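You operate a simulated robot arm through the tools that you are given. There is no shell and no other tool. Be economical: measure what you need, move in short steps, check, and stop when the job is done.

The job below is to be done with a simulated two-armed robot. You get a single attempt, and the scene is never put back.

Task
Rinse the white jug cold, tip it out in the sink and stand it on the drainer.
Fine: rinse first, then tip; no scale is left on it; shut the tap; the other jug stays. Set down upright: what you pick out. What is to be rubbed or washed off counts as gone when no trace of it is left.
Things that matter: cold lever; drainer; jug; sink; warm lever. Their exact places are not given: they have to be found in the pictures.

The check looks at the end state, three seconds after you hand in, the way a careful person would. Anything else that was tipped, shoved, dropped, spilled or broken makes it a failure.

Robot
Two 7-joint arms with two-finger parallel grippers on one trunk, on a base that drives. Base frame: it is fixed to the floor where the robot stands at the start and does not move with it; the origin is under the middle of the robot, x ahead of it, y to its left, z up. Readings come in mm, degrees, newtons and seconds.
The left shoulder is at the start at [50, 165, 1055], the right one opposite. With the tool pointing down near the work surface each hand reaches from about 240 to 700 mm from the robot's upright axis, wherever it stands, measured 20 degrees to its own side. Places, roughly: cold lever [-900, -1300, 900]; drainer [-300, -1000, 800]; sink [-900, -1100, 700]; warm lever [-600, -1300, 900]. Payload 3.91 kg a hand.
The tool frame of a hand sits at the grasp point between the pads (the TCP): z along the fingers, y along the line on which they close. The tips reach 30 mm beyond it. Largest opening 110 mm; finger width 20, thickness 10; the body of the gripper, 48 by 112 mm, starts 55 mm behind the TCP.
Orientation is that of the tool frame in the base frame, as [roll, pitch, yaw] about the fixed x, y, z axes, in that order (R = Rz(yaw) Ry(pitch) Rx(roll)). With the fingers straight down and closing along the base's y, the tool's x points along the base's -x, its y along +y and its z along -z.

Tools
- The arms move only by the tool move_arm. It takes "left_deltas", "right_deltas" or both (then of equal length, played together; a hand with none holds still); each is a list of rows, each a list of 6 numbers: the shift along the base's x, y, z in mm, then the turn, a rotation vector about the base's x, y, z in degrees. In form: [[dx, dy, dz, wx, wy, wz], ...]. A call has 1 to 8 rows; each row is the pose to reach, as a shift and turn from the pose commanded when the call began. "left_gripper" and "right_gripper" are, for a hand that has rows, the opening, from 0 (shut) to 1 (fully open), set as the call begins (left out, the last holds). Rows are played at 5 a second. More than 50 mm and 8.6 degrees between two rows, or a gripper value outside its range, and nothing of the call is played. Where a pose cannot be reached the arm comes as near as it can. A force on the tool above 40 N (or 10 N above the force at the start of the call, whichever is more), or a blocked arm, ends the call early, and 0.2 s more pass. The fingers move at their own pace (about 45 mm/s each) and stop on an object; they squeeze with about 23 N. The grip force told is the motor's: it shows also when the fingers shut on nothing. Time passes only in rows, and 0.2 s behind the last, so rows that repeat a pose let the fingers close. It gives the time, the measured TCP pose, the force on the tool (base axes), the opening and the grip force at its end, in the units of the frame above (readings bear some noise), with the torque about the TCP (base axes, N m) and any sound that the robot's microphone picked up.
- Cameras (640 x 400 px; columns grow to the right, rows downward): "scene" is now at [112.2, -30.6, 1221.7]; the picture's right is [-0.36, -0.93, 0.00], its down [-0.56, 0.21, -0.80] and it looks along [0.75, -0.29, -0.60] (base axes); focal length 290 px, centre (320, 200). "left" rides on the left gripper at [72, -17, -103] in its tool frame; the picture's right is [0.23, 0.97, 0.00], its down [-0.76, 0.18, -0.62] and it looks along [-0.61, 0.14, 0.78] (tool axes); focal length 222 px, centre (320, 200). "right" rides on the right gripper at [72, 17, -103] in its tool frame; the picture's right is [-0.23, 0.97, 0.00], its down [-0.76, -0.18, -0.62] and it looks along [-0.61, -0.14, 0.78] (tool axes); focal length 222 px, centre (320, 200).
- snapshot(camera): a new picture of that camera. The clock stands still meanwhile.
- slide_trunk(by): slides the trunk up (or, below 0, down) by that many mm; the arms and the scene camera ride with it, the base frame stays. It gives what a move gives, with no picture.
- drive_base(legs): drives the robot by 1 to 6 legs, each [ahead, left, turn to the left] in mm, mm and degrees, along the robot's own axes; the way and the turn of a leg run together, so that a leg with both is an arc; at most 1500 mm and 180 degrees a leg. The arms and the cameras ride along, it lands a little off, and it stops where it bumps. It gives what a move gives.
- aim_head(pan, tilt): turns the head with the scene camera to pan (to the left, within 80 degrees either way) and tilt (down, from -29 to 69), counted from straight ahead of the robot. It gives what a move gives.
- probe_pixels(camera, pixels): for up to 12 pixels [column, row] of the newest picture of that camera ("zoom" is the newest enlarged one), the place [x, y, z] in the base frame of the surface seen there, good to about 2 mm. The clock stands still meanwhile.
- close_up(camera, box): a new picture of the part [left, top, right, bottom] of that camera's present view, enlarged. The clock stands still meanwhile.
- close_job(): hands the job in; it is judged then, once.

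Keep the steps short. Do not move on a guess: measure, check each grasp and each placing, and mend mistakes. In all there are 80 turns and 78 pictures (those below and enlarged ones count). Leave the grippers open and the arms clear of the work at the hand-in unless told otherwise, and finish with a single line.

The tools are called after ">>>" as name(argument=value, ...) on one line, values as JSON. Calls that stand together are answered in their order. move_arm: Moves the arms, as the interface text tells. Its arguments: {"type":"object","properties":{"left_deltas":{"type":"array"},"left_gripper":{"type":"number"},"right_deltas":{"type":"array"},"right_gripper":{"type":"number"}},"required":[]} The other tools are called the same way: slide_trunk (by) slides the trunk up or down; drive_base (legs) drives the base; aim_head (pan, tilt) turns the head that bears the scene camera; snapshot (camera) takes a picture; probe_pixels (camera, pixels) gives the place of the surface under pixels of a picture; close_up (camera, box) takes an enlarged picture of a part of a camera's view; close_job () hands the job in.

At the start:

```text
time_s: 0.0
left_position: [479.2, -34.7, 1017.4]
left_orientation: [-180.0, 0.0, 180.0]
left_ft_force: [-1.2, -0.3, 1.3]
left_moment: [-0.01, -0.02, 0.01]
left_width: 110.2
left_grasp_force: 0.1
right_position: [328.5, -332.1, 1029.5]
right_orientation: [-179.9, 0.0, 180.0]
right_ft_force: [0.5, -0.1, 0.3]
right_moment: [0.0, 0.0, 0.01]
right_width: 109.9
right_grasp_force: 0.1
trunk travel left (down, up): [-275.0, 228.0]
robot x, y, heading: [-1.1, -0.6, 0.0]
head pan, tilt: [-21.0, 36.6]
```

scene: 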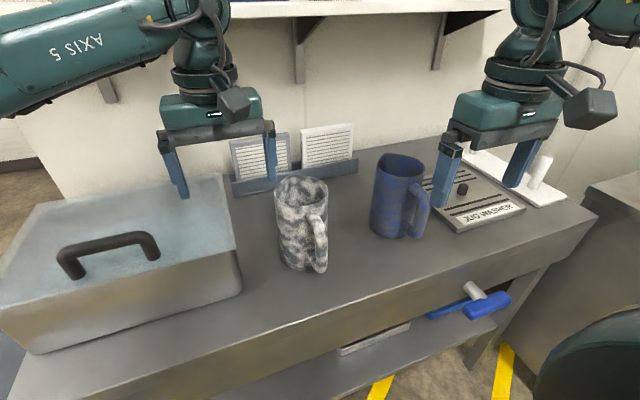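
right: 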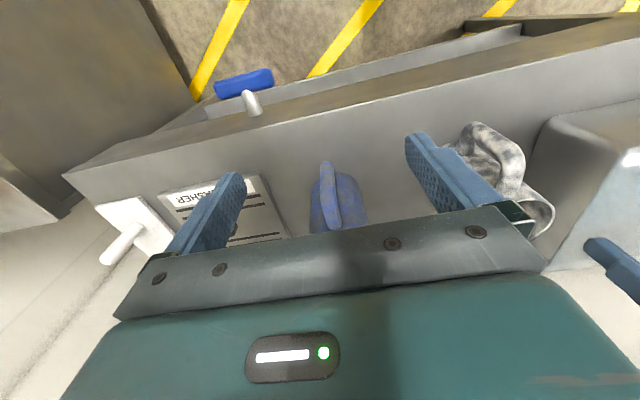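
left: 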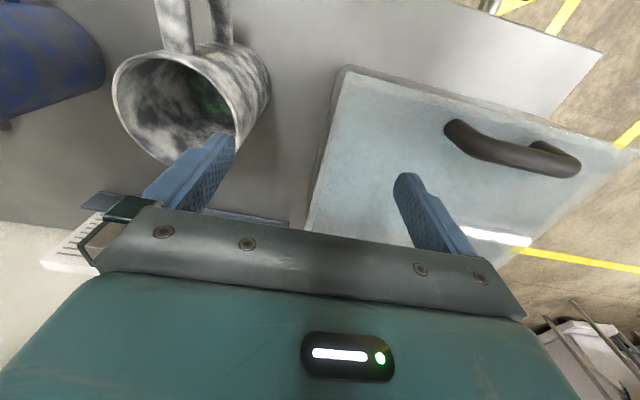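

I see a white jug with marks near (300,222), a blue one near (400,195), cards at (290,150) and a plate at (485,205). I'll look closer at the cards and plate.

>>> close_up(camera="scene", box=[220, 110, 380, 210])

>>> close_up(camera="scene", box=[420, 130, 580, 240])

>>> close_up(camera="scene", box=[240, 140, 460, 290])

>>> probe_pixels(camera="scene", pixels=[[300, 180], [290, 260], [320, 270], [308, 240], [322, 215], [400, 160], [400, 233], [415, 210], [460, 188], [350, 250], [470, 290], [550, 175]])

```text
4.00 times, centred on (300, 160) of scene
```

zoom: 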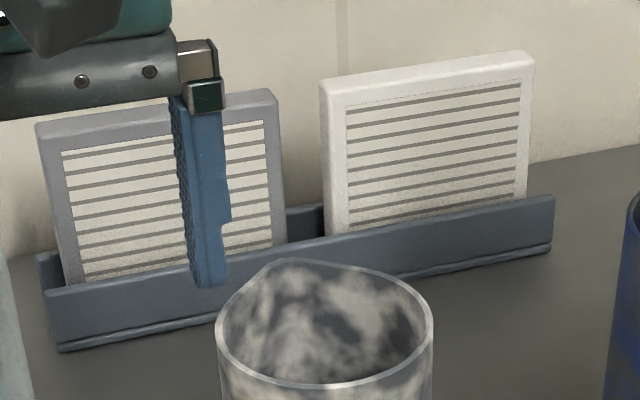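

```text
3.64 times, centred on (500, 185) of scene
```

zoom: 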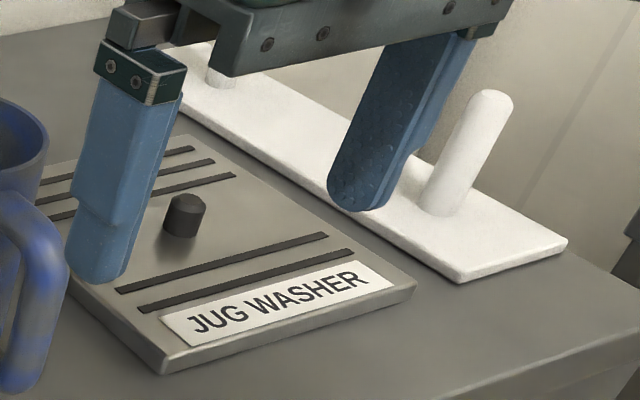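

```text
2.67 times, centred on (350, 215) of scene
```

zoom: 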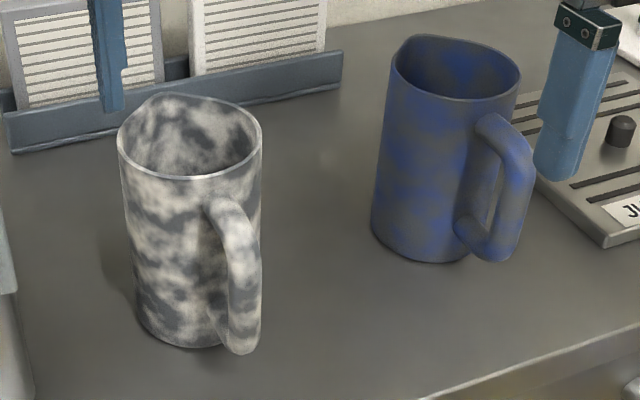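

```text
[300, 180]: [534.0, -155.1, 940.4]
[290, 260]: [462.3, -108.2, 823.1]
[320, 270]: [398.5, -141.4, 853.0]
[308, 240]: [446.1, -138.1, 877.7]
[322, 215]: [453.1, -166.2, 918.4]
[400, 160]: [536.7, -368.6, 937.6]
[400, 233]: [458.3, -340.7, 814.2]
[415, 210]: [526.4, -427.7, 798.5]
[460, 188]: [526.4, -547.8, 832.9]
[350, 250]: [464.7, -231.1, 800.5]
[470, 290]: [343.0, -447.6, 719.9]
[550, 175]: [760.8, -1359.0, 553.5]
```

The white jug carries grey scale. I'll check its inside via the left camera, and look toward the sink, to the right-rear of the robot.

>>> close_up(camera="left", box=[90, 0, 290, 170])

>>> aim_head(pan=-80, tilt=20)

>>> snapshot(camera="scene")

```text
2.35 times, centred on (190, 85) of left
```

zoom: 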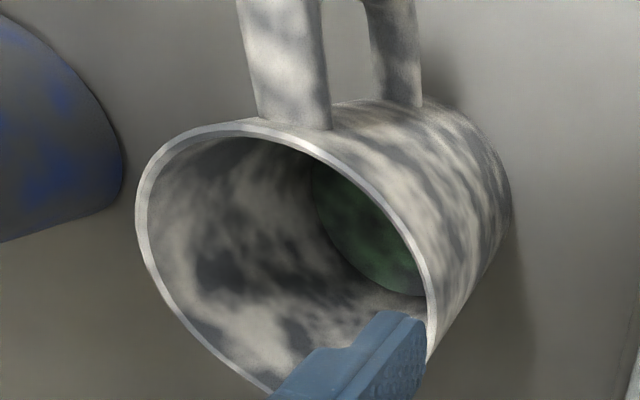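

```text
time_s: 1.3
left_position: [478.2, -34.5, 1016.8]
left_orientation: [179.9, 0.0, 180.0]
left_ft_force: [0.3, 0.4, 0.5]
left_moment: [-0.01, 0.01, -0.05]
left_width: 110.2
left_grasp_force: 0.0
right_position: [328.7, -334.2, 1029.3]
right_orientation: [-179.9, 0.0, -180.0]
right_ft_force: [0.1, -0.4, 0.1]
right_moment: [0.02, 0.02, 0.01]
right_width: 110.0
right_grasp_force: 0.0
trunk travel left (down, up): [-275.0, 228.0]
robot x, y, heading: [2.5, -1.3, 0.2]
head pan, tilt: [-80.0, 20.0]
```

```text
70 pictures are left
```

scene: 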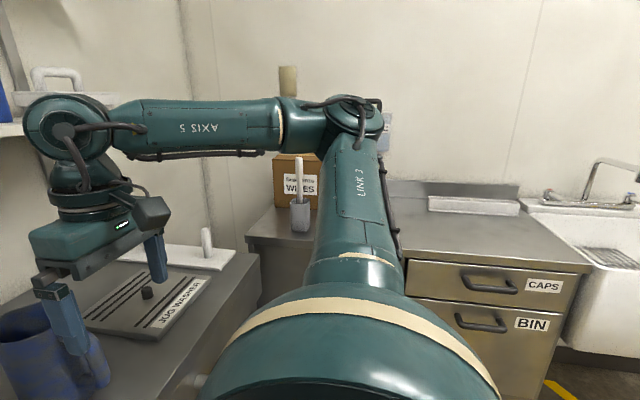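

Contents look greenish inside the white jug, so I'll keep it level. The sink is at the far right edge of view. I'll back away from the counter (fingers are above the jugs) and look at it.

>>> drive_base(legs=[[-450, 0, 0], [0, 0, -60]])

>>> aim_head(pan=-60, tilt=25)

>>> snapshot(camera="scene")

```text
time_s: 6.7
left_position: [-252.1, -433.9, 1017.5]
left_orientation: [179.9, 0.0, 119.6]
left_ft_force: [0.1, 0.0, -0.1]
left_moment: [-0.01, -0.01, -0.02]
left_width: 110.1
left_grasp_force: 0.0
right_position: [-586.6, -451.1, 1029.0]
right_orientation: [179.9, 0.0, 119.6]
right_ft_force: [-1.0, -0.7, 0.2]
right_moment: [0.05, 0.0, 0.03]
right_width: 110.2
right_grasp_force: 0.0
trunk travel left (down, up): [-275.0, 228.0]
robot x, y, heading: [-456.5, -0.2, -60.3]
head pan, tilt: [-80.0, 20.0]
```

```text
time_s: 7.5
left_position: [-251.7, -435.0, 1016.4]
left_orientation: [179.9, 0.0, 119.7]
left_ft_force: [0.0, -0.7, -0.5]
left_moment: [-0.02, 0.0, 0.0]
left_width: 110.2
left_grasp_force: 0.0
right_position: [-587.0, -450.6, 1028.8]
right_orientation: [-179.9, 0.0, 119.6]
right_ft_force: [0.3, -0.4, 0.4]
right_moment: [0.0, 0.01, -0.01]
right_width: 109.9
right_grasp_force: 0.1
trunk travel left (down, up): [-275.0, 228.0]
robot x, y, heading: [-457.4, 1.1, -60.6]
head pan, tilt: [-60.0, 25.0]
```

```text
69 pictures are left
```

scene: 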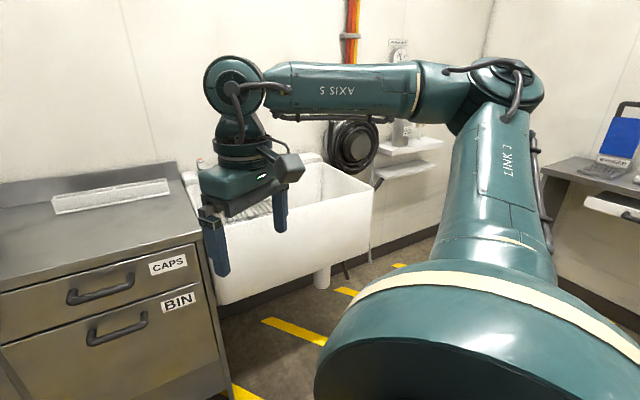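

The arm hides the tap. I'll turn to face the sink squarely and look straight ahead.

>>> drive_base(legs=[[0, 0, -29.5], [0, -350, 0]])

>>> aim_head(pan=0, tilt=25)

>>> snapshot(camera="scene")

```text
time_s: 11.3
left_position: [-845.3, -479.7, 1016.8]
left_orientation: [179.9, 0.0, 89.8]
left_ft_force: [0.4, 0.0, -0.5]
left_moment: [0.01, 0.01, -0.01]
left_width: 109.9
left_grasp_force: 0.0
right_position: [-1142.9, -326.5, 1028.7]
right_orientation: [-180.0, 0.0, 89.7]
right_ft_force: [0.0, -0.5, 0.8]
right_moment: [-0.03, -0.02, 0.0]
right_width: 110.2
right_grasp_force: 0.2
trunk travel left (down, up): [-275.0, 228.0]
robot x, y, heading: [-804.4, 0.8, -90.1]
head pan, tilt: [-60.0, 25.0]
```

```text
time_s: 12.6
left_position: [-844.8, -479.7, 1017.0]
left_orientation: [180.0, 0.0, 89.8]
left_ft_force: [0.6, -1.0, 0.1]
left_moment: [0.0, -0.01, 0.0]
left_width: 110.0
left_grasp_force: 0.0
right_position: [-1141.6, -327.1, 1029.0]
right_orientation: [179.9, 0.1, 89.7]
right_ft_force: [-0.3, -0.1, -1.0]
right_moment: [0.01, -0.01, 0.01]
right_width: 109.9
right_grasp_force: 0.2
trunk travel left (down, up): [-275.0, 228.0]
robot x, y, heading: [-806.1, -1.9, -90.3]
head pan, tilt: [0.0, 25.0]
```

```text
68 pictures are left
```

scene: 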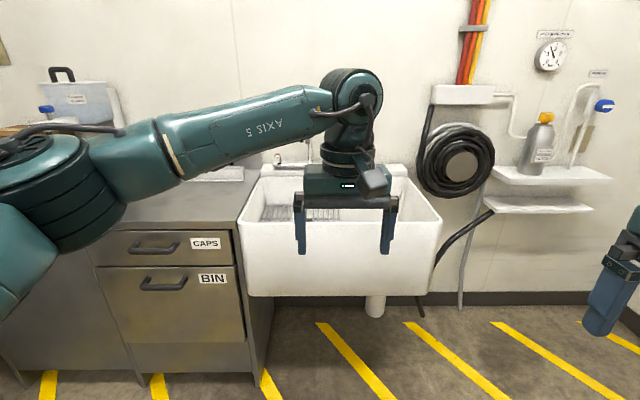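

The left arm blocks the tap. I'll swing it left (+x), then look closely.

>>> move_arm(left_deltas=[[45, 15, 0, 0, 0, 0], [90, 30, 0, 0, 0, 0], [135, 45, 0, 0, 0, 0], [180, 60, 0, 0, 0, 0], [225, 75, 0, 0, 0, 0], [270, 90, 0, 0, 0, 0], [310, 100, 0, 0, 0, 0]])

>>> aim_head(pan=0, tilt=35)

>>> snapshot(camera="scene")

>>> close_up(camera="scene", box=[230, 80, 450, 220])

```text
time_s: 14.2
left_position: [-532.7, -380.3, 1017.2]
left_orientation: [-180.0, 0.0, 89.6]
left_ft_force: [0.2, 0.2, 0.0]
left_moment: [0.01, -0.01, -0.03]
left_width: 110.0
left_grasp_force: 0.1
right_position: [-1141.4, -325.8, 1029.6]
right_orientation: [179.9, 0.0, 89.8]
right_ft_force: [-0.6, 0.1, 0.6]
right_moment: [0.0, 0.02, 0.02]
right_width: 109.8
right_grasp_force: 0.1
trunk travel left (down, up): [-275.0, 228.0]
robot x, y, heading: [-809.1, 1.1, -90.6]
head pan, tilt: [0.0, 25.0]
```

```text
time_s: 14.9
left_position: [-533.9, -380.6, 1017.3]
left_orientation: [179.9, 0.1, 89.7]
left_ft_force: [-0.4, -0.7, 0.7]
left_moment: [-0.03, 0.02, -0.01]
left_width: 110.1
left_grasp_force: 0.0
right_position: [-1141.4, -327.9, 1029.4]
right_orientation: [-180.0, 0.0, 89.7]
right_ft_force: [0.4, 0.5, -0.4]
right_moment: [-0.02, -0.01, 0.01]
right_width: 110.3
right_grasp_force: 0.1
trunk travel left (down, up): [-275.0, 228.0]
robot x, y, heading: [-806.5, -0.7, -90.4]
head pan, tilt: [0.0, 35.0]
```

```text
67 pictures are left
```

scene: 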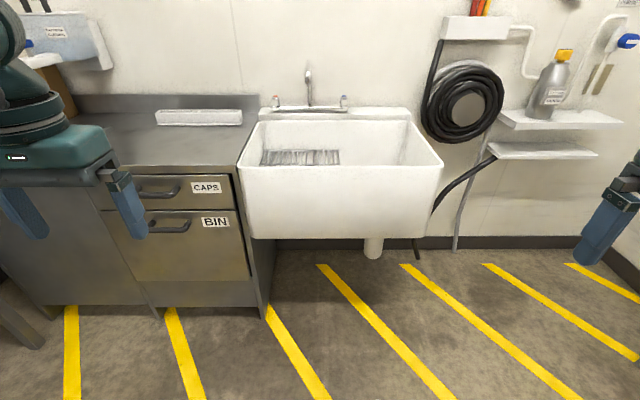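

```text
2.86 times, centred on (340, 150) of scene
```

zoom: 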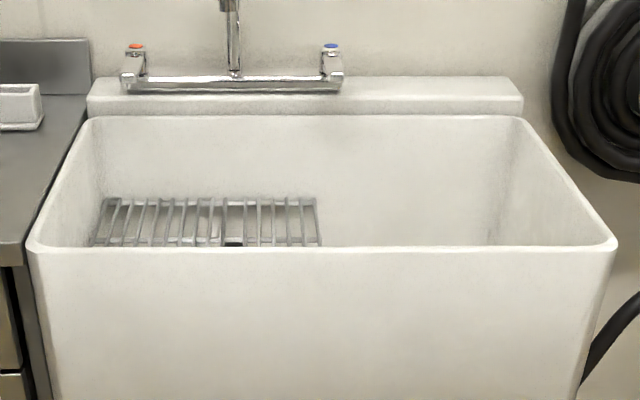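

Red cap left and blue cap right on the tap; a wire grid in the sink, and a white object at (200,117) on the counter. I'll probe these.

>>> probe_pixels(camera="scene", pixels=[[275, 100], [343, 99], [308, 72], [309, 104], [300, 157], [380, 160], [240, 167], [440, 167], [200, 118], [160, 124], [240, 124], [150, 140]])

>>> close_up(camera="scene", box=[140, 80, 260, 160])

>>> close_up(camera="scene", box=[260, 55, 360, 120])

```text
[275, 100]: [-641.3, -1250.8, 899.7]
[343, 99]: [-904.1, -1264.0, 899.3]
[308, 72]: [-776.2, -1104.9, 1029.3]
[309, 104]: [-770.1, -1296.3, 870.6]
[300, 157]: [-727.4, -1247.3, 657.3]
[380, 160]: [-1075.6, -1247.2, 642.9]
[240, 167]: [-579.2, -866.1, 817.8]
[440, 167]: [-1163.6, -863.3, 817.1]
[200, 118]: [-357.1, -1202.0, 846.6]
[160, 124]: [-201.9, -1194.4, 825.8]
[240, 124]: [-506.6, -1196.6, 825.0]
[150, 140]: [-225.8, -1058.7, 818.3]
```

```text
5.00 times, centred on (200, 120) of scene
```

zoom: 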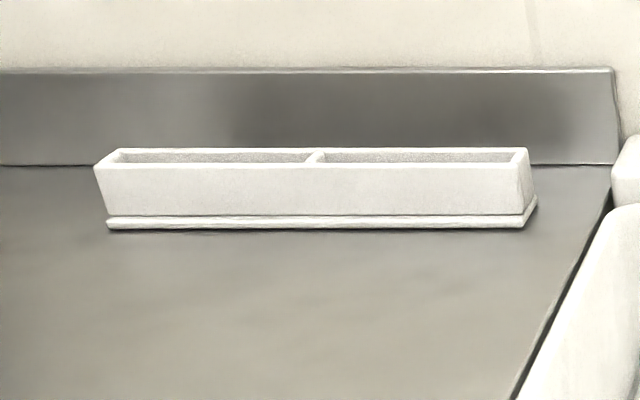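

```text
6.15 times, centred on (310, 88) of scene
```

zoom: 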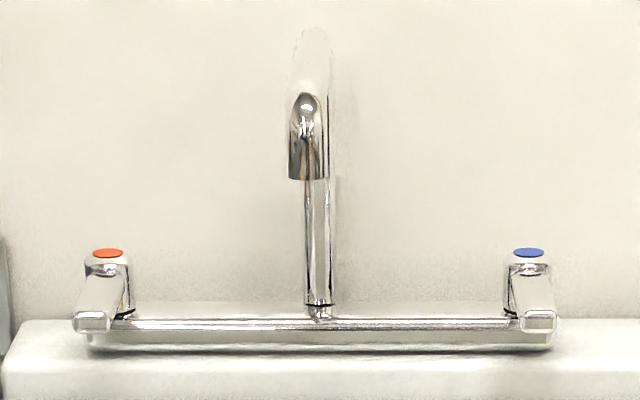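

The caddy isn't a drainer; the steel board left of the sink (z≈818) fits it. The spout is near (-776,-1105,~1010), cold lever (blue) near (-904,-1264,899). Now I'll go back to the jug, standing off a bit with the left arm lined up.

>>> drive_base(legs=[[0, 350, 0], [0, 0, 90.5], [0, -240, 0], [150, 0, 0]])

>>> aim_head(pan=0, tilt=30)

>>> snapshot(camera="scene")

```text
time_s: 23.2
left_position: [74.6, 5.3, 1018.0]
left_orientation: [179.9, -0.1, 176.5]
left_ft_force: [0.8, 0.4, 0.7]
left_moment: [0.0, -0.01, -0.01]
left_width: 109.9
left_grasp_force: 0.0
right_position: [-11.8, -598.8, 1028.7]
right_orientation: [-179.9, -0.1, 176.6]
right_ft_force: [0.2, -0.4, 0.6]
right_moment: [0.0, 0.02, 0.03]
right_width: 110.1
right_grasp_force: 0.1
trunk travel left (down, up): [-275.0, 228.0]
robot x, y, heading: [-318.3, -245.7, -3.5]
head pan, tilt: [0.0, 35.0]
```

```text
time_s: 23.9
left_position: [74.7, 5.8, 1017.6]
left_orientation: [180.0, 0.0, 176.6]
left_ft_force: [-0.1, -0.8, 0.2]
left_moment: [-0.03, -0.04, -0.02]
left_width: 109.9
left_grasp_force: 0.0
right_position: [-12.8, -598.2, 1027.9]
right_orientation: [-179.9, 0.0, 176.5]
right_ft_force: [0.3, -0.2, 0.5]
right_moment: [-0.03, -0.01, 0.01]
right_width: 109.8
right_grasp_force: 0.0
trunk travel left (down, up): [-275.0, 228.0]
robot x, y, heading: [-322.1, -247.2, -3.6]
head pan, tilt: [0.0, 30.0]
```

```text
63 pictures are left
```

scene: 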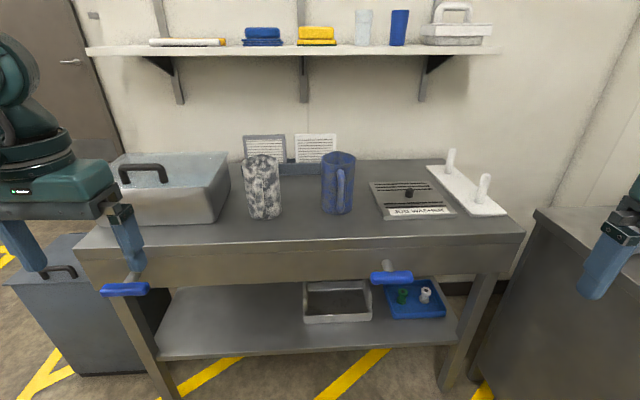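

>>> close_up(camera="scene", box=[215, 135, 375, 235])

>>> probe_pixels(camera="zoom", pixels=[[110, 200], [190, 200], [275, 200], [190, 130], [190, 300], [180, 330], [250, 120], [200, 78], [250, 290], [130, 300], [440, 200], [60, 270]])

```text
4.00 times, centred on (295, 185) of scene
```

zoom: 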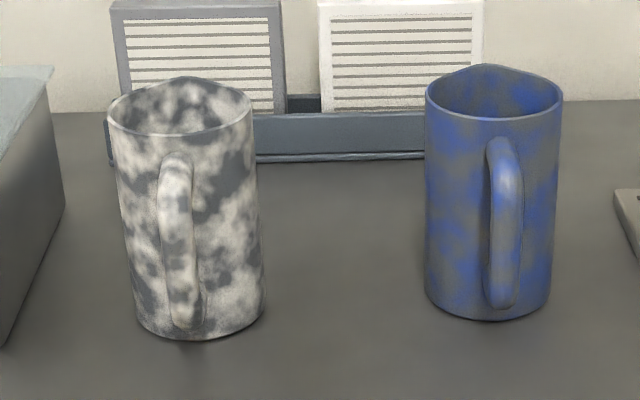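

```text
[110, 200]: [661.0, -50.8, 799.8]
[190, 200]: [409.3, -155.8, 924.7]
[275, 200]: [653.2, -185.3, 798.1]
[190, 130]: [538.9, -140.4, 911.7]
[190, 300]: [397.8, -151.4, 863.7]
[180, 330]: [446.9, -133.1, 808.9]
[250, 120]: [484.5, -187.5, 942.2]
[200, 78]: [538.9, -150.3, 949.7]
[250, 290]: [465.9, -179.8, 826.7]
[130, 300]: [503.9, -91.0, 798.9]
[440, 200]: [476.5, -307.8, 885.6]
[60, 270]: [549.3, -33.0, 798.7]
```

The jug centre reads about (490,-139), rim z≈950, handle toward me. I'll grip the body from above, with the fingers tilted 30° off vertical over the handle, leaving the mouth half free. First I'll turn the left hand while still clear of the table.

>>> move_arm(left_deltas=[[0, -36, 10, -0.4, -7.5, 0], [0, -72, 20, -0.9, -15, 0], [0, -108, 30, -1.3, -22.5, 0], [0, -140, 40, -1.8, -30, 0]], left_gripper=1)

>>> drive_base(legs=[[0, 0, 3.5], [250, 0, 0]])

>>> snapshot(camera="left")

>>> snapshot(camera="scene")

```text
time_s: 24.9
left_position: [74.2, -133.0, 1058.2]
left_orientation: [180.0, 30.3, 176.6]
left_ft_force: [0.4, -0.4, -0.4]
left_moment: [-0.01, 0.01, -0.03]
left_width: 110.2
left_grasp_force: 0.1
right_position: [-13.3, -599.0, 1029.2]
right_orientation: [-179.9, 0.0, 176.6]
right_ft_force: [-0.2, -0.7, 1.5]
right_moment: [-0.01, 0.02, 0.0]
right_width: 110.2
right_grasp_force: 0.1
trunk travel left (down, up): [-275.0, 228.0]
robot x, y, heading: [-318.0, -245.4, -3.4]
head pan, tilt: [0.0, 30.0]
```

```text
time_s: 27.1
left_position: [312.7, -104.2, 1057.7]
left_orientation: [180.0, 30.0, -179.5]
left_ft_force: [-0.1, -0.4, -0.2]
left_moment: [0.0, 0.02, 0.01]
left_width: 109.9
left_grasp_force: 0.0
right_position: [258.6, -574.4, 1029.1]
right_orientation: [-180.0, 0.0, -179.4]
right_ft_force: [-0.9, -0.5, -0.4]
right_moment: [0.02, -0.02, 0.0]
right_width: 110.0
right_grasp_force: 0.1
trunk travel left (down, up): [-275.0, 228.0]
robot x, y, heading: [-72.4, -247.6, 0.4]
head pan, tilt: [0.0, 30.0]
```

```text
61 pictures are left
```

left: 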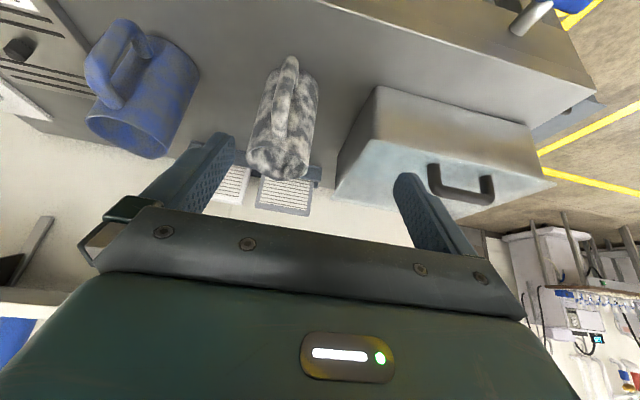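

```text
60 pictures are left
```

scene: 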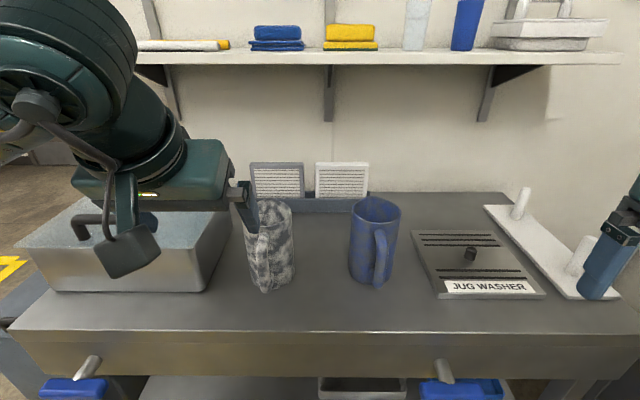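

I'll measure the rim accurately with an enlarged view of the jug.

>>> close_up(camera="scene", box=[220, 180, 348, 260])

>>> probe_pixels(camera="scene", pixels=[[291, 222], [290, 240], [291, 205], [292, 230], [255, 216], [272, 224], [283, 222], [272, 198], [284, 202], [262, 245], [256, 260], [292, 262]])

```text
5.00 times, centred on (284, 220) of scene
```

zoom: 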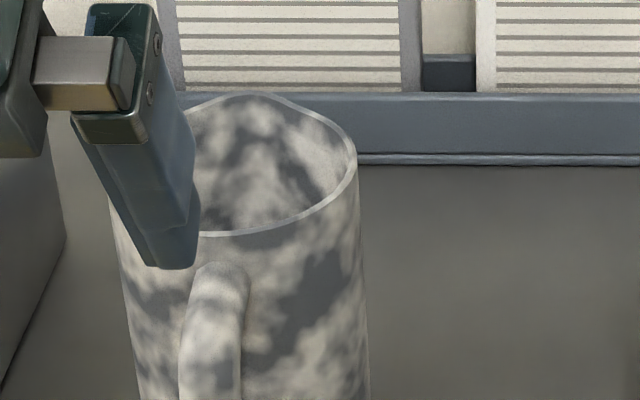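

```text
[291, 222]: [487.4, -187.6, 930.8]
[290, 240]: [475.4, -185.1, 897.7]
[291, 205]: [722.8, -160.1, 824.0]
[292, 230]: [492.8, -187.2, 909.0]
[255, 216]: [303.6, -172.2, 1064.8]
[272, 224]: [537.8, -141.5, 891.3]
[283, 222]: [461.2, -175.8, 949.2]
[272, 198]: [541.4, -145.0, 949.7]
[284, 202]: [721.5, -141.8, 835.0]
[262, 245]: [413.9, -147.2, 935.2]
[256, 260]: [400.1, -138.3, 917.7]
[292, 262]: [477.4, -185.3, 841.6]
```

The jug axis is (492,-141), radius 47. I'll go to a pre-grasp 120 mm back along the finger axis.

>>> move_arm(left_deltas=[[0, -37, 0, 0, 0, 0], [40, -37, -10, 0, 0, 0], [80, -37, -22, 0, 0, 0], [114, -37, -34, 0, 0, 0], [114, -37, -34, 0, 0, 0]])

>>> snapshot(camera="left")

```text
time_s: 28.3
left_position: [425.6, -141.5, 1025.5]
left_orientation: [-180.0, 30.1, -179.6]
left_ft_force: [-0.2, 0.9, 0.4]
left_moment: [-0.01, 0.03, -0.07]
left_width: 109.8
left_grasp_force: 0.0
right_position: [258.3, -574.2, 1029.5]
right_orientation: [179.9, 0.0, -179.4]
right_ft_force: [0.5, -0.3, -1.3]
right_moment: [0.01, -0.01, -0.05]
right_width: 109.8
right_grasp_force: 0.1
trunk travel left (down, up): [-275.0, 228.0]
robot x, y, heading: [-71.9, -241.9, 0.5]
head pan, tilt: [0.0, 30.0]
```

```text
58 pictures are left
```

left: 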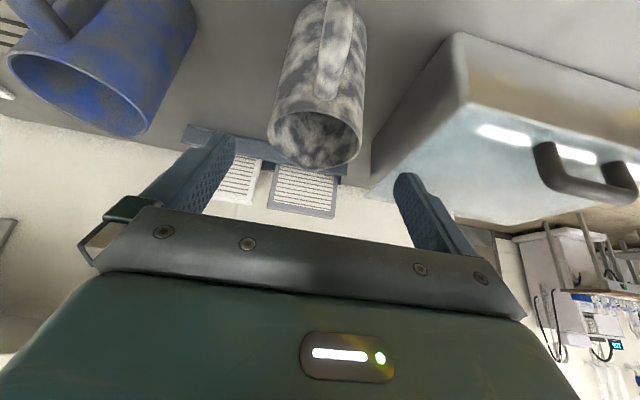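

The jug sits centred between the fingers (cols 220–410). I'll advance along the axis in steps.

>>> move_arm(left_deltas=[[15, 0, -26, 0, 0, 0], [30, 0, -52, 0, 0, 0], [42, 0, -73, 0, 0, 0]])

>>> snapshot(camera="left")

>>> close_up(camera="scene", box=[160, 140, 352, 260])

```text
time_s: 29.1
left_position: [469.3, -143.2, 950.9]
left_orientation: [179.9, 30.1, -179.3]
left_ft_force: [-0.5, -0.7, 0.9]
left_moment: [-0.03, 0.0, -0.01]
left_width: 110.0
left_grasp_force: 0.0
right_position: [259.1, -575.3, 1028.9]
right_orientation: [179.9, 0.1, -179.4]
right_ft_force: [0.2, 0.0, 0.2]
right_moment: [-0.03, 0.04, -0.01]
right_width: 110.2
right_grasp_force: 0.0
trunk travel left (down, up): [-275.0, 228.0]
robot x, y, heading: [-74.5, -247.6, 0.6]
head pan, tilt: [0.0, 30.0]
```

```text
57 pictures are left
```

left: 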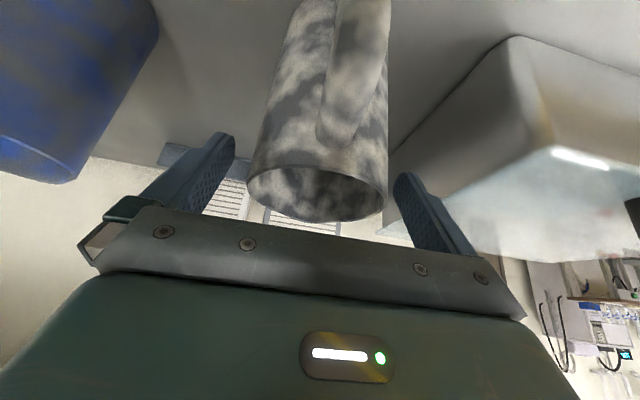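

```text
3.33 times, centred on (256, 200) of scene
```

zoom: 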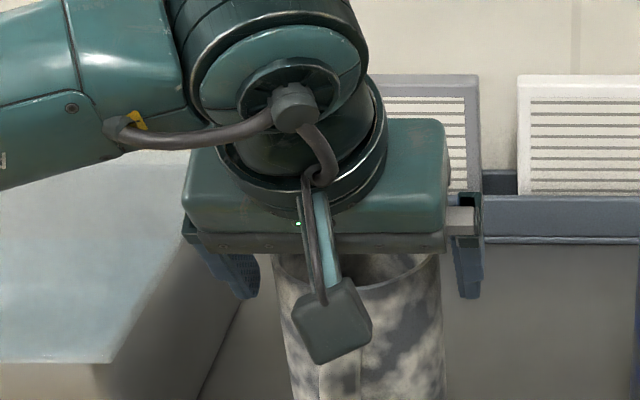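

Both fingers straddle the jug with room. Last advance, then I'll close.

>>> move_arm(left_deltas=[[9, 2, -15, 0, 0, 0], [17, 2, -30, 0, 0, 0]])

>>> snapshot(camera="left")

```text
time_s: 29.7
left_position: [487.1, -139.6, 921.2]
left_orientation: [180.0, 30.2, -179.5]
left_ft_force: [0.1, 0.0, -0.1]
left_moment: [-0.01, -0.02, -0.01]
left_width: 110.1
left_grasp_force: 0.0
right_position: [258.9, -576.5, 1028.8]
right_orientation: [-180.0, 0.1, -179.4]
right_ft_force: [-0.8, -0.7, 0.8]
right_moment: [-0.04, 0.0, -0.04]
right_width: 109.8
right_grasp_force: 0.1
trunk travel left (down, up): [-275.0, 228.0]
robot x, y, heading: [-73.4, -245.1, 0.3]
head pan, tilt: [0.0, 30.0]
```

```text
55 pictures are left
```

left: 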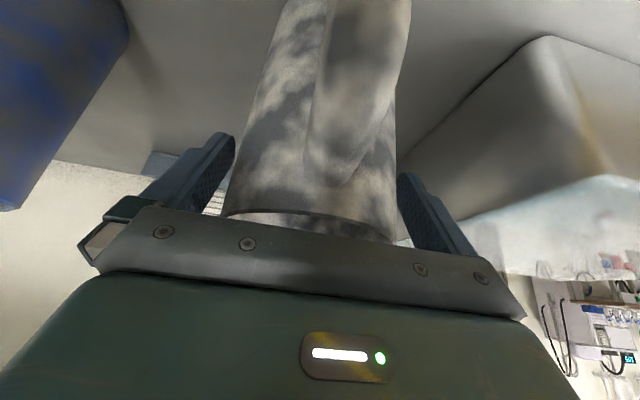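

In position with no contact force. I'll close the fingers and let them settle.

>>> move_arm(left_deltas=[[0, 0, 0, 0, 0, 0], [0, 0, 0, 0, 0, 0], [0, 0, 0, 0, 0, 0], [0, 0, 0, 0, 0, 0]], left_gripper=0)

>>> move_arm(left_deltas=[[0, 0, 8, 0, 0, 0], [0, 0, 20, 0, 0, 0], [0, 0, 20, 0, 0, 0]])

>>> snapshot(camera="left")

```text
time_s: 30.7
left_position: [487.0, -140.0, 921.6]
left_orientation: [180.0, 30.1, -179.5]
left_ft_force: [1.0, -1.6, -0.5]
left_moment: [-0.04, -0.14, -0.05]
left_width: 89.4
left_grasp_force: 22.7
right_position: [259.0, -575.5, 1028.6]
right_orientation: [180.0, 0.0, -179.3]
right_ft_force: [0.3, -0.1, -0.1]
right_moment: [0.0, -0.03, 0.0]
right_width: 110.1
right_grasp_force: 0.0
trunk travel left (down, up): [-275.0, 228.0]
robot x, y, heading: [-74.2, -245.2, 0.6]
head pan, tilt: [0.0, 30.0]
```

```text
time_s: 31.5
left_position: [485.2, -138.9, 941.6]
left_orientation: [-180.0, 30.0, -179.5]
left_ft_force: [0.2, -0.3, -3.8]
left_moment: [0.01, -0.02, 0.04]
left_width: 89.4
left_grasp_force: 23.0
right_position: [259.1, -575.4, 1030.0]
right_orientation: [-179.9, 0.0, -179.4]
right_ft_force: [0.3, 0.6, 0.6]
right_moment: [-0.03, -0.01, -0.02]
right_width: 109.9
right_grasp_force: 0.1
trunk travel left (down, up): [-275.0, 228.0]
robot x, y, heading: [-70.6, -244.5, 0.3]
head pan, tilt: [0.0, 30.0]
```

```text
54 pictures are left
```

left: 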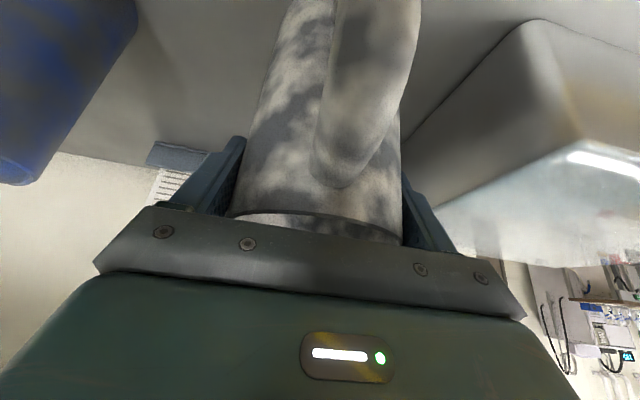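

The jug lifts cleanly (≈0.4 kg, grip steady). I'll raise it more and back away from the table.

>>> move_arm(left_deltas=[[0, 0, 35, 0, 0, 0], [-20, 0, 70, 0, 0, 0], [-40, 0, 80, 0, 0, 0]])

>>> drive_base(legs=[[-380, 0, 0], [0, 200, 0]])

>>> snapshot(camera="scene")

```text
time_s: 32.3
left_position: [444.7, -140.1, 1022.3]
left_orientation: [-179.9, 30.0, -179.4]
left_ft_force: [-0.3, -1.1, -4.2]
left_moment: [0.01, -0.01, 0.0]
left_width: 89.7
left_grasp_force: 23.4
right_position: [258.7, -574.3, 1029.6]
right_orientation: [-179.9, 0.0, -179.5]
right_ft_force: [-0.5, 0.3, 0.9]
right_moment: [0.05, -0.01, -0.01]
right_width: 109.9
right_grasp_force: 0.0
trunk travel left (down, up): [-275.0, 228.0]
robot x, y, heading: [-71.8, -247.7, 0.1]
head pan, tilt: [0.0, 30.0]
```

```text
time_s: 35.9
left_position: [60.3, 54.8, 1022.4]
left_orientation: [-180.0, 29.9, -179.2]
left_ft_force: [-0.4, 0.2, -4.1]
left_moment: [-0.01, -0.01, -0.05]
left_width: 89.5
left_grasp_force: 22.7
right_position: [-122.7, -380.5, 1029.5]
right_orientation: [-179.9, 0.0, -179.2]
right_ft_force: [-0.1, 0.0, -1.4]
right_moment: [-0.04, 0.0, 0.0]
right_width: 109.9
right_grasp_force: 0.0
trunk travel left (down, up): [-275.0, 228.0]
robot x, y, heading: [-458.3, -49.7, 0.7]
head pan, tilt: [0.0, 30.0]
```

```text
53 pictures are left
```

scene: 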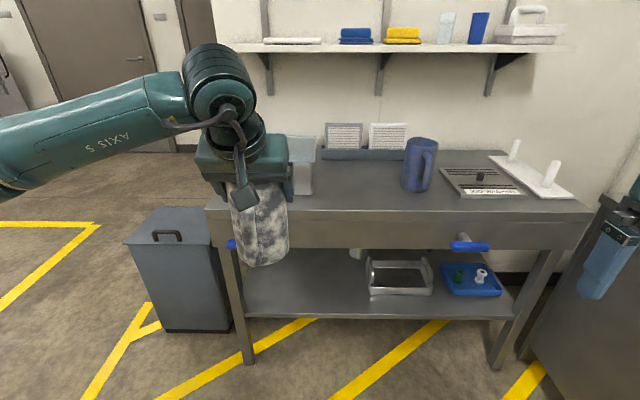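

Now I'll turn to the sink, shift right to stand at x≈-870, and approach partway.

>>> drive_base(legs=[[0, 0, -90.7], [0, -410, 0], [200, 0, 0]])

>>> snapshot(camera="scene")

>>> close_up(camera="scene", box=[240, 60, 400, 160])

```text
time_s: 43.5
left_position: [-767.0, -767.0, 1021.2]
left_orientation: [179.9, 30.0, 89.2]
left_ft_force: [0.1, 0.6, -3.7]
left_moment: [-0.03, -0.01, -0.01]
left_width: 89.7
left_grasp_force: 23.0
right_position: [-1196.3, -571.4, 1029.0]
right_orientation: [179.9, 0.0, 89.3]
right_ft_force: [0.3, 0.0, -0.1]
right_moment: [0.01, 0.01, 0.0]
right_width: 109.9
right_grasp_force: 0.0
trunk travel left (down, up): [-275.0, 228.0]
robot x, y, heading: [-856.9, -246.3, -90.9]
head pan, tilt: [0.0, 30.0]
```

```text
52 pictures are left
```

scene: 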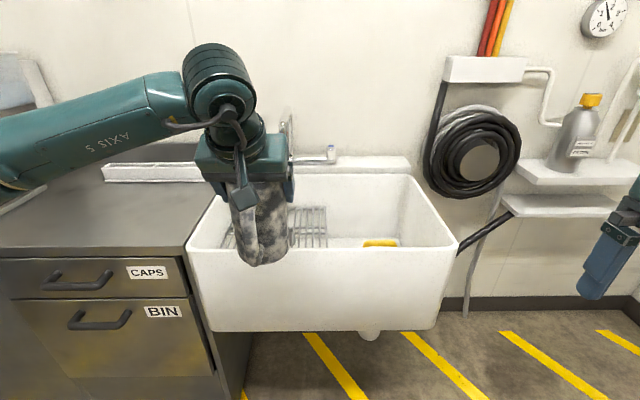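

```text
4.00 times, centred on (320, 110) of scene
```

zoom: 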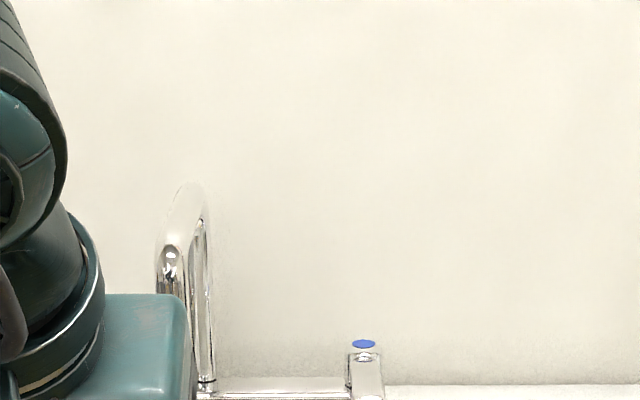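

There is also a yellow sponge in the sink at (380,243). I'll draw the jug back and left so the right hand has room, then drive closer.

>>> move_arm(left_deltas=[[30, 37, 0, 0, 0, 0], [60, 74, 0, 0, 0, 0], [90, 110, 0, 0, 0, 0], [120, 147, 0, 0, 0, 0]])

>>> drive_base(legs=[[170, 0, 0.9], [150, 0, 0]])

>>> aim_head(pan=0, tilt=35)

>>> snapshot(camera="scene")

```text
time_s: 44.5
left_position: [-646.3, -617.5, 1023.8]
left_orientation: [180.0, 30.0, 89.3]
left_ft_force: [-0.2, 0.8, -4.1]
left_moment: [-0.05, 0.0, -0.01]
left_width: 89.4
left_grasp_force: 23.2
right_position: [-1195.5, -570.3, 1029.9]
right_orientation: [-179.9, 0.2, 89.2]
right_ft_force: [-0.2, 0.1, -1.1]
right_moment: [0.0, 0.02, 0.03]
right_width: 109.9
right_grasp_force: 0.0
trunk travel left (down, up): [-275.0, 228.0]
robot x, y, heading: [-860.8, -244.9, -90.4]
head pan, tilt: [0.0, 30.0]
```

```text
time_s: 46.9
left_position: [-640.8, -931.9, 1023.1]
left_orientation: [180.0, 30.0, 90.3]
left_ft_force: [0.0, -0.9, -3.7]
left_moment: [-0.03, -0.01, 0.0]
left_width: 89.8
left_grasp_force: 23.1
right_position: [-1191.8, -893.4, 1029.0]
right_orientation: [179.9, 0.0, 90.2]
right_ft_force: [0.1, 0.1, 0.6]
right_moment: [0.03, 0.0, -0.01]
right_width: 110.2
right_grasp_force: 0.0
trunk travel left (down, up): [-275.0, 228.0]
robot x, y, heading: [-857.9, -564.8, -89.6]
head pan, tilt: [0.0, 30.0]
```

```text
time_s: 47.6
left_position: [-641.2, -931.0, 1023.0]
left_orientation: [-180.0, 30.0, 90.3]
left_ft_force: [-0.9, -0.1, -3.7]
left_moment: [0.01, 0.02, -0.02]
left_width: 89.7
left_grasp_force: 23.1
right_position: [-1192.0, -891.6, 1030.4]
right_orientation: [180.0, 0.0, 90.4]
right_ft_force: [0.3, 0.3, 0.4]
right_moment: [-0.01, -0.01, 0.01]
right_width: 109.8
right_grasp_force: 0.1
trunk travel left (down, up): [-275.0, 228.0]
robot x, y, heading: [-859.4, -562.0, -89.9]
head pan, tilt: [0.0, 35.0]
```

```text
50 pictures are left
```

scene: 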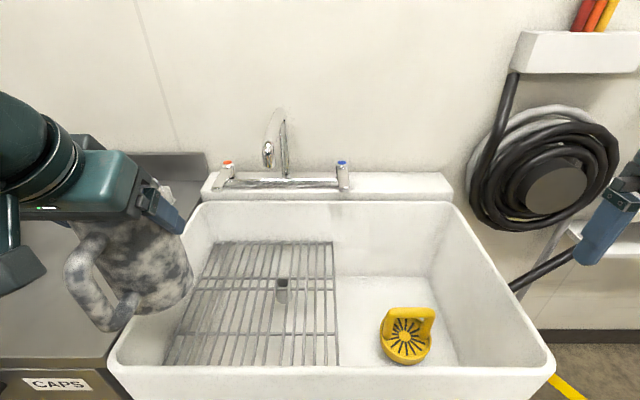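

Now the tap and grid are visible. Close-up of the levers and spout with measurements.

>>> close_up(camera="scene", box=[200, 100, 376, 210])

>>> probe_pixels(camera="scene", pixels=[[342, 163], [343, 188], [343, 175], [268, 165], [267, 148], [226, 185], [228, 164], [300, 300], [283, 285], [405, 345], [390, 300], [310, 240]])

```text
3.64 times, centred on (288, 155) of scene
```

zoom: 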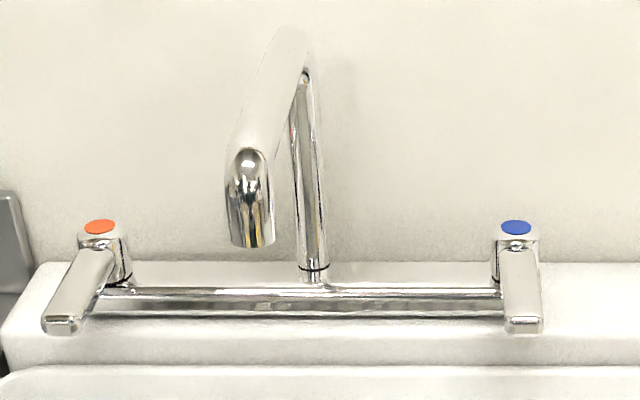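

```text
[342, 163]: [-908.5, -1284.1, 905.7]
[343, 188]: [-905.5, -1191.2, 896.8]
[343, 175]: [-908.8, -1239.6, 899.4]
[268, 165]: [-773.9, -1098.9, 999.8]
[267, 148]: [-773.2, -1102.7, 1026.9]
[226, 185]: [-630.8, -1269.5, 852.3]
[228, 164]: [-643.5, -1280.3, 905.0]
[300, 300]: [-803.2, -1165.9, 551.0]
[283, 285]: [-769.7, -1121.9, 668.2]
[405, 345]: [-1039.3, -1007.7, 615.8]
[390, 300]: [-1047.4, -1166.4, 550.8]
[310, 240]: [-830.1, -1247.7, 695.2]
```

The cold lever pivots at (-908,-1284) with tip at y≈-1191, z≈897; spout mouth (-774,-1099,~995). I'll bring the right hand above the lever, straddling it with about 60 mm opening.

>>> move_arm(right_deltas=[[32, -34, 0, 0, 0, 0], [64, -68, 0, 0, 0, 0], [96, -102, 0, 0, 0, 0], [128, -136, 0, 0, 0, 0], [160, -170, 0, 0, 0, 0], [192, -204, 0, 0, 0, 0], [224, -240, 0, 0, 0, 0], [255, -275, 0, 0, 0, 0]], right_gripper=0.55)

>>> move_arm(right_deltas=[[28, -30, 0, 0, 0, 0], [28, -30, 0, 0, 0, 0]])

>>> snapshot(camera="right")

```text
time_s: 49.4
left_position: [-640.3, -930.5, 1023.2]
left_orientation: [180.0, 30.0, 90.2]
left_ft_force: [0.0, 0.5, -3.0]
left_moment: [-0.03, -0.03, 0.0]
left_width: 89.4
left_grasp_force: 22.7
right_position: [-1031.4, -1073.8, 1009.5]
right_orientation: [180.0, 0.2, 90.2]
right_ft_force: [-0.1, -0.2, -0.7]
right_moment: [0.05, -0.01, 0.01]
right_width: 60.6
right_grasp_force: 0.1
right hand out of reach, approached as far as the arm can: row 6, 7, 8
trunk travel left (down, up): [-275.0, 228.0]
robot x, y, heading: [-862.8, -562.9, -89.7]
head pan, tilt: [0.0, 35.0]
```

```text
time_s: 50.0
left_position: [-640.7, -930.2, 1023.7]
left_orientation: [-179.9, 30.0, 90.2]
left_ft_force: [-1.6, -0.1, -3.6]
left_moment: [-0.07, -0.02, -0.01]
left_width: 89.6
left_grasp_force: 23.3
right_position: [-1031.3, -1073.5, 1010.2]
right_orientation: [-179.9, 0.1, 90.2]
right_ft_force: [-0.4, 0.4, -0.1]
right_moment: [0.0, 0.0, -0.04]
right_width: 60.5
right_grasp_force: 0.0
right hand out of reach, approached as far as the arm can: row 1, 2
trunk travel left (down, up): [-275.0, 228.0]
robot x, y, heading: [-859.2, -562.3, -89.8]
head pan, tilt: [0.0, 35.0]
```

```text
48 pictures are left
```

right: 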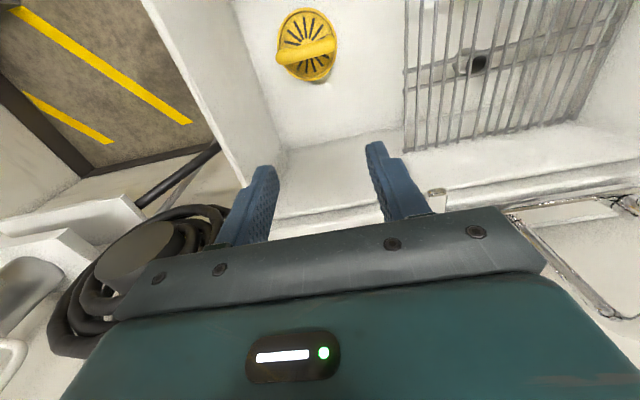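

That was out of reach with the hand straight down. I'll tilt the hand 45° forward to extend its reach, staying high.

>>> move_arm(right_deltas=[[0, 0, 0, -7.5, 0, 0], [0, 0, 0, -15, 0, 0], [0, 0, 0, -22.5, 0, 0], [0, 0, 0, -30, 0, 0], [0, 0, 0, -37.5, 0, 0], [0, 0, 0, -45, 0, 0], [0, 0, 0, -45, 0, 0]])

```text
time_s: 51.6
left_position: [-640.9, -930.0, 1022.4]
left_orientation: [180.0, 30.0, 90.2]
left_ft_force: [1.0, -0.5, -3.0]
left_moment: [-0.03, 0.0, -0.01]
left_width: 89.9
left_grasp_force: 23.2
right_position: [-1029.0, -1071.3, 1013.1]
right_orientation: [-179.8, 45.2, 90.5]
right_ft_force: [-0.5, -0.2, 0.1]
right_moment: [0.02, 0.01, 0.0]
right_width: 60.1
right_grasp_force: 0.0
trunk travel left (down, up): [-275.0, 228.0]
robot x, y, heading: [-865.1, -562.9, -89.8]
head pan, tilt: [0.0, 35.0]
```

Tilted 45°. Now on to above the lever.

>>> move_arm(right_deltas=[[30, -31, -5, 0, 0, 0], [61, -62, -10, 0, 0, 0], [91, -93, -20, 0, 0, 0], [121, -124, -33, 0, 0, 0], [121, -124, -33, 0, 0, 0]])

>>> snapshot(camera="right")

>>> snapshot(camera="scene")

```text
time_s: 52.8
left_position: [-639.7, -931.3, 1021.9]
left_orientation: [179.9, 30.0, 90.2]
left_ft_force: [-0.7, -0.5, -3.7]
left_moment: [-0.04, -0.01, 0.01]
left_width: 89.7
left_grasp_force: 22.8
right_position: [-983.9, -1147.5, 990.9]
right_orientation: [-179.9, 45.0, 90.2]
right_ft_force: [-0.5, -0.2, -0.5]
right_moment: [-0.01, 0.02, -0.03]
right_width: 60.4
right_grasp_force: 0.0
right hand out of reach, approached as far as the arm can: row 2, 3, 4, 5
trunk travel left (down, up): [-275.0, 228.0]
robot x, y, heading: [-859.7, -565.1, -89.8]
head pan, tilt: [0.0, 35.0]
```

```text
47 pictures are left
```

right: 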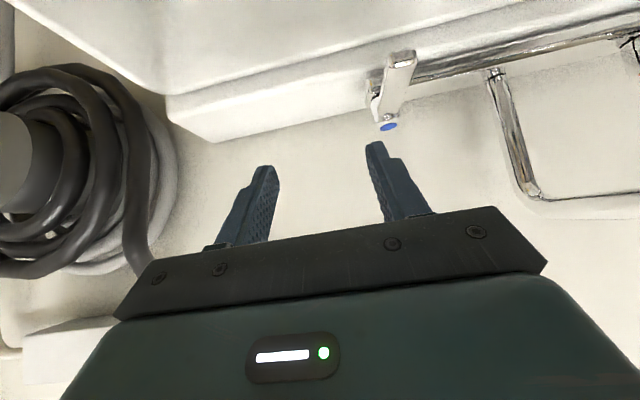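

```text
46 pictures are left
```

scene: 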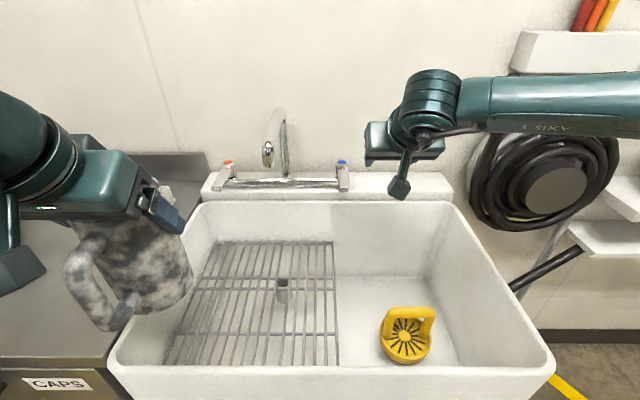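

Still short. I'll shift the robot 90 mm left and 40 mm ahead so the lever lies before the right shoulder.

>>> drive_base(legs=[[0, 90, 0], [40, 0, 0]])

```text
time_s: 54.3
left_position: [-549.8, -969.8, 1022.7]
left_orientation: [180.0, 30.0, 90.3]
left_ft_force: [0.5, -0.9, -3.1]
left_moment: [-0.03, -0.03, 0.03]
left_width: 89.5
left_grasp_force: 22.9
right_position: [-893.5, -1188.5, 988.9]
right_orientation: [-179.8, 45.0, 90.2]
right_ft_force: [1.3, 0.1, -0.6]
right_moment: [0.0, 0.02, 0.0]
right_width: 60.4
right_grasp_force: 0.2
trunk travel left (down, up): [-275.0, 228.0]
robot x, y, heading: [-773.5, -601.4, -89.6]
head pan, tilt: [0.0, 35.0]
```

Now directly over the lever. I'll move down in steps to straddle it.

>>> move_arm(right_deltas=[[-14, 0, -20, 0, 0, 0], [-14, -4, -50, 0, 0, 0]])

>>> snapshot(camera="right")

```text
time_s: 54.9
left_position: [-550.1, -968.9, 1023.1]
left_orientation: [180.0, 30.0, 90.2]
left_ft_force: [0.3, -0.2, -3.1]
left_moment: [-0.02, -0.01, 0.02]
left_width: 89.5
left_grasp_force: 23.2
right_position: [-906.3, -1188.7, 940.6]
right_orientation: [-179.8, 45.0, 90.4]
right_ft_force: [0.2, -0.4, -0.2]
right_moment: [0.01, 0.0, -0.01]
right_width: 60.7
right_grasp_force: 0.1
trunk travel left (down, up): [-275.0, 228.0]
robot x, y, heading: [-768.2, -601.9, -89.9]
head pan, tilt: [0.0, 35.0]
```

```text
45 pictures are left
```

right: 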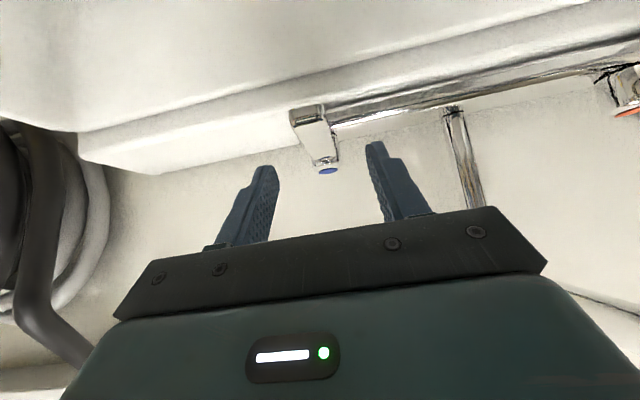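

The lever lies between the fingers. I'll go down 37 mm and look.

>>> move_arm(right_deltas=[[-1, -4, -20, 0, 0, 0], [-1, -9, -38, 0, 0, 0]])

>>> snapshot(camera="right")

>>> close_up(camera="scene", box=[220, 90, 400, 210])

```text
time_s: 55.5
left_position: [-549.8, -969.1, 1022.3]
left_orientation: [-180.0, 30.1, 90.2]
left_ft_force: [-0.3, -0.2, -2.6]
left_moment: [-0.01, 0.02, -0.01]
left_width: 89.5
left_grasp_force: 22.9
right_position: [-920.1, -1190.5, 908.9]
right_orientation: [-179.8, 45.1, 90.4]
right_ft_force: [0.1, 0.0, -0.8]
right_moment: [-0.01, -0.03, 0.0]
right_width: 60.4
right_grasp_force: 0.2
right hand out of reach, approached as far as the arm can: row 1, 2
trunk travel left (down, up): [-275.0, 228.0]
robot x, y, heading: [-770.3, -598.9, -89.9]
head pan, tilt: [0.0, 35.0]
```

```text
44 pictures are left
```

right: 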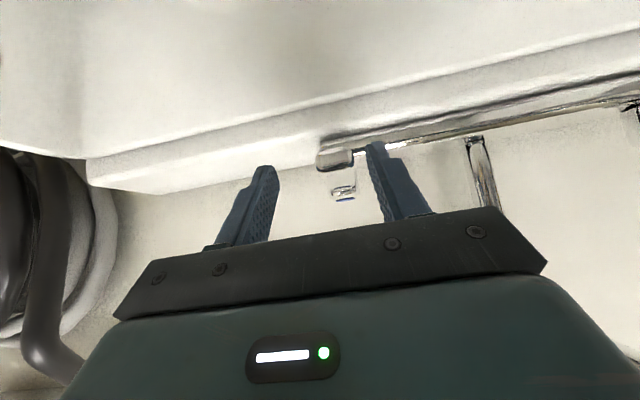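

```text
3.33 times, centred on (310, 150) of scene
```

zoom: 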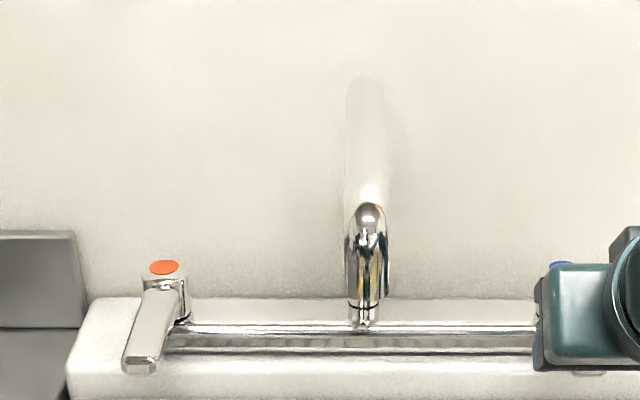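

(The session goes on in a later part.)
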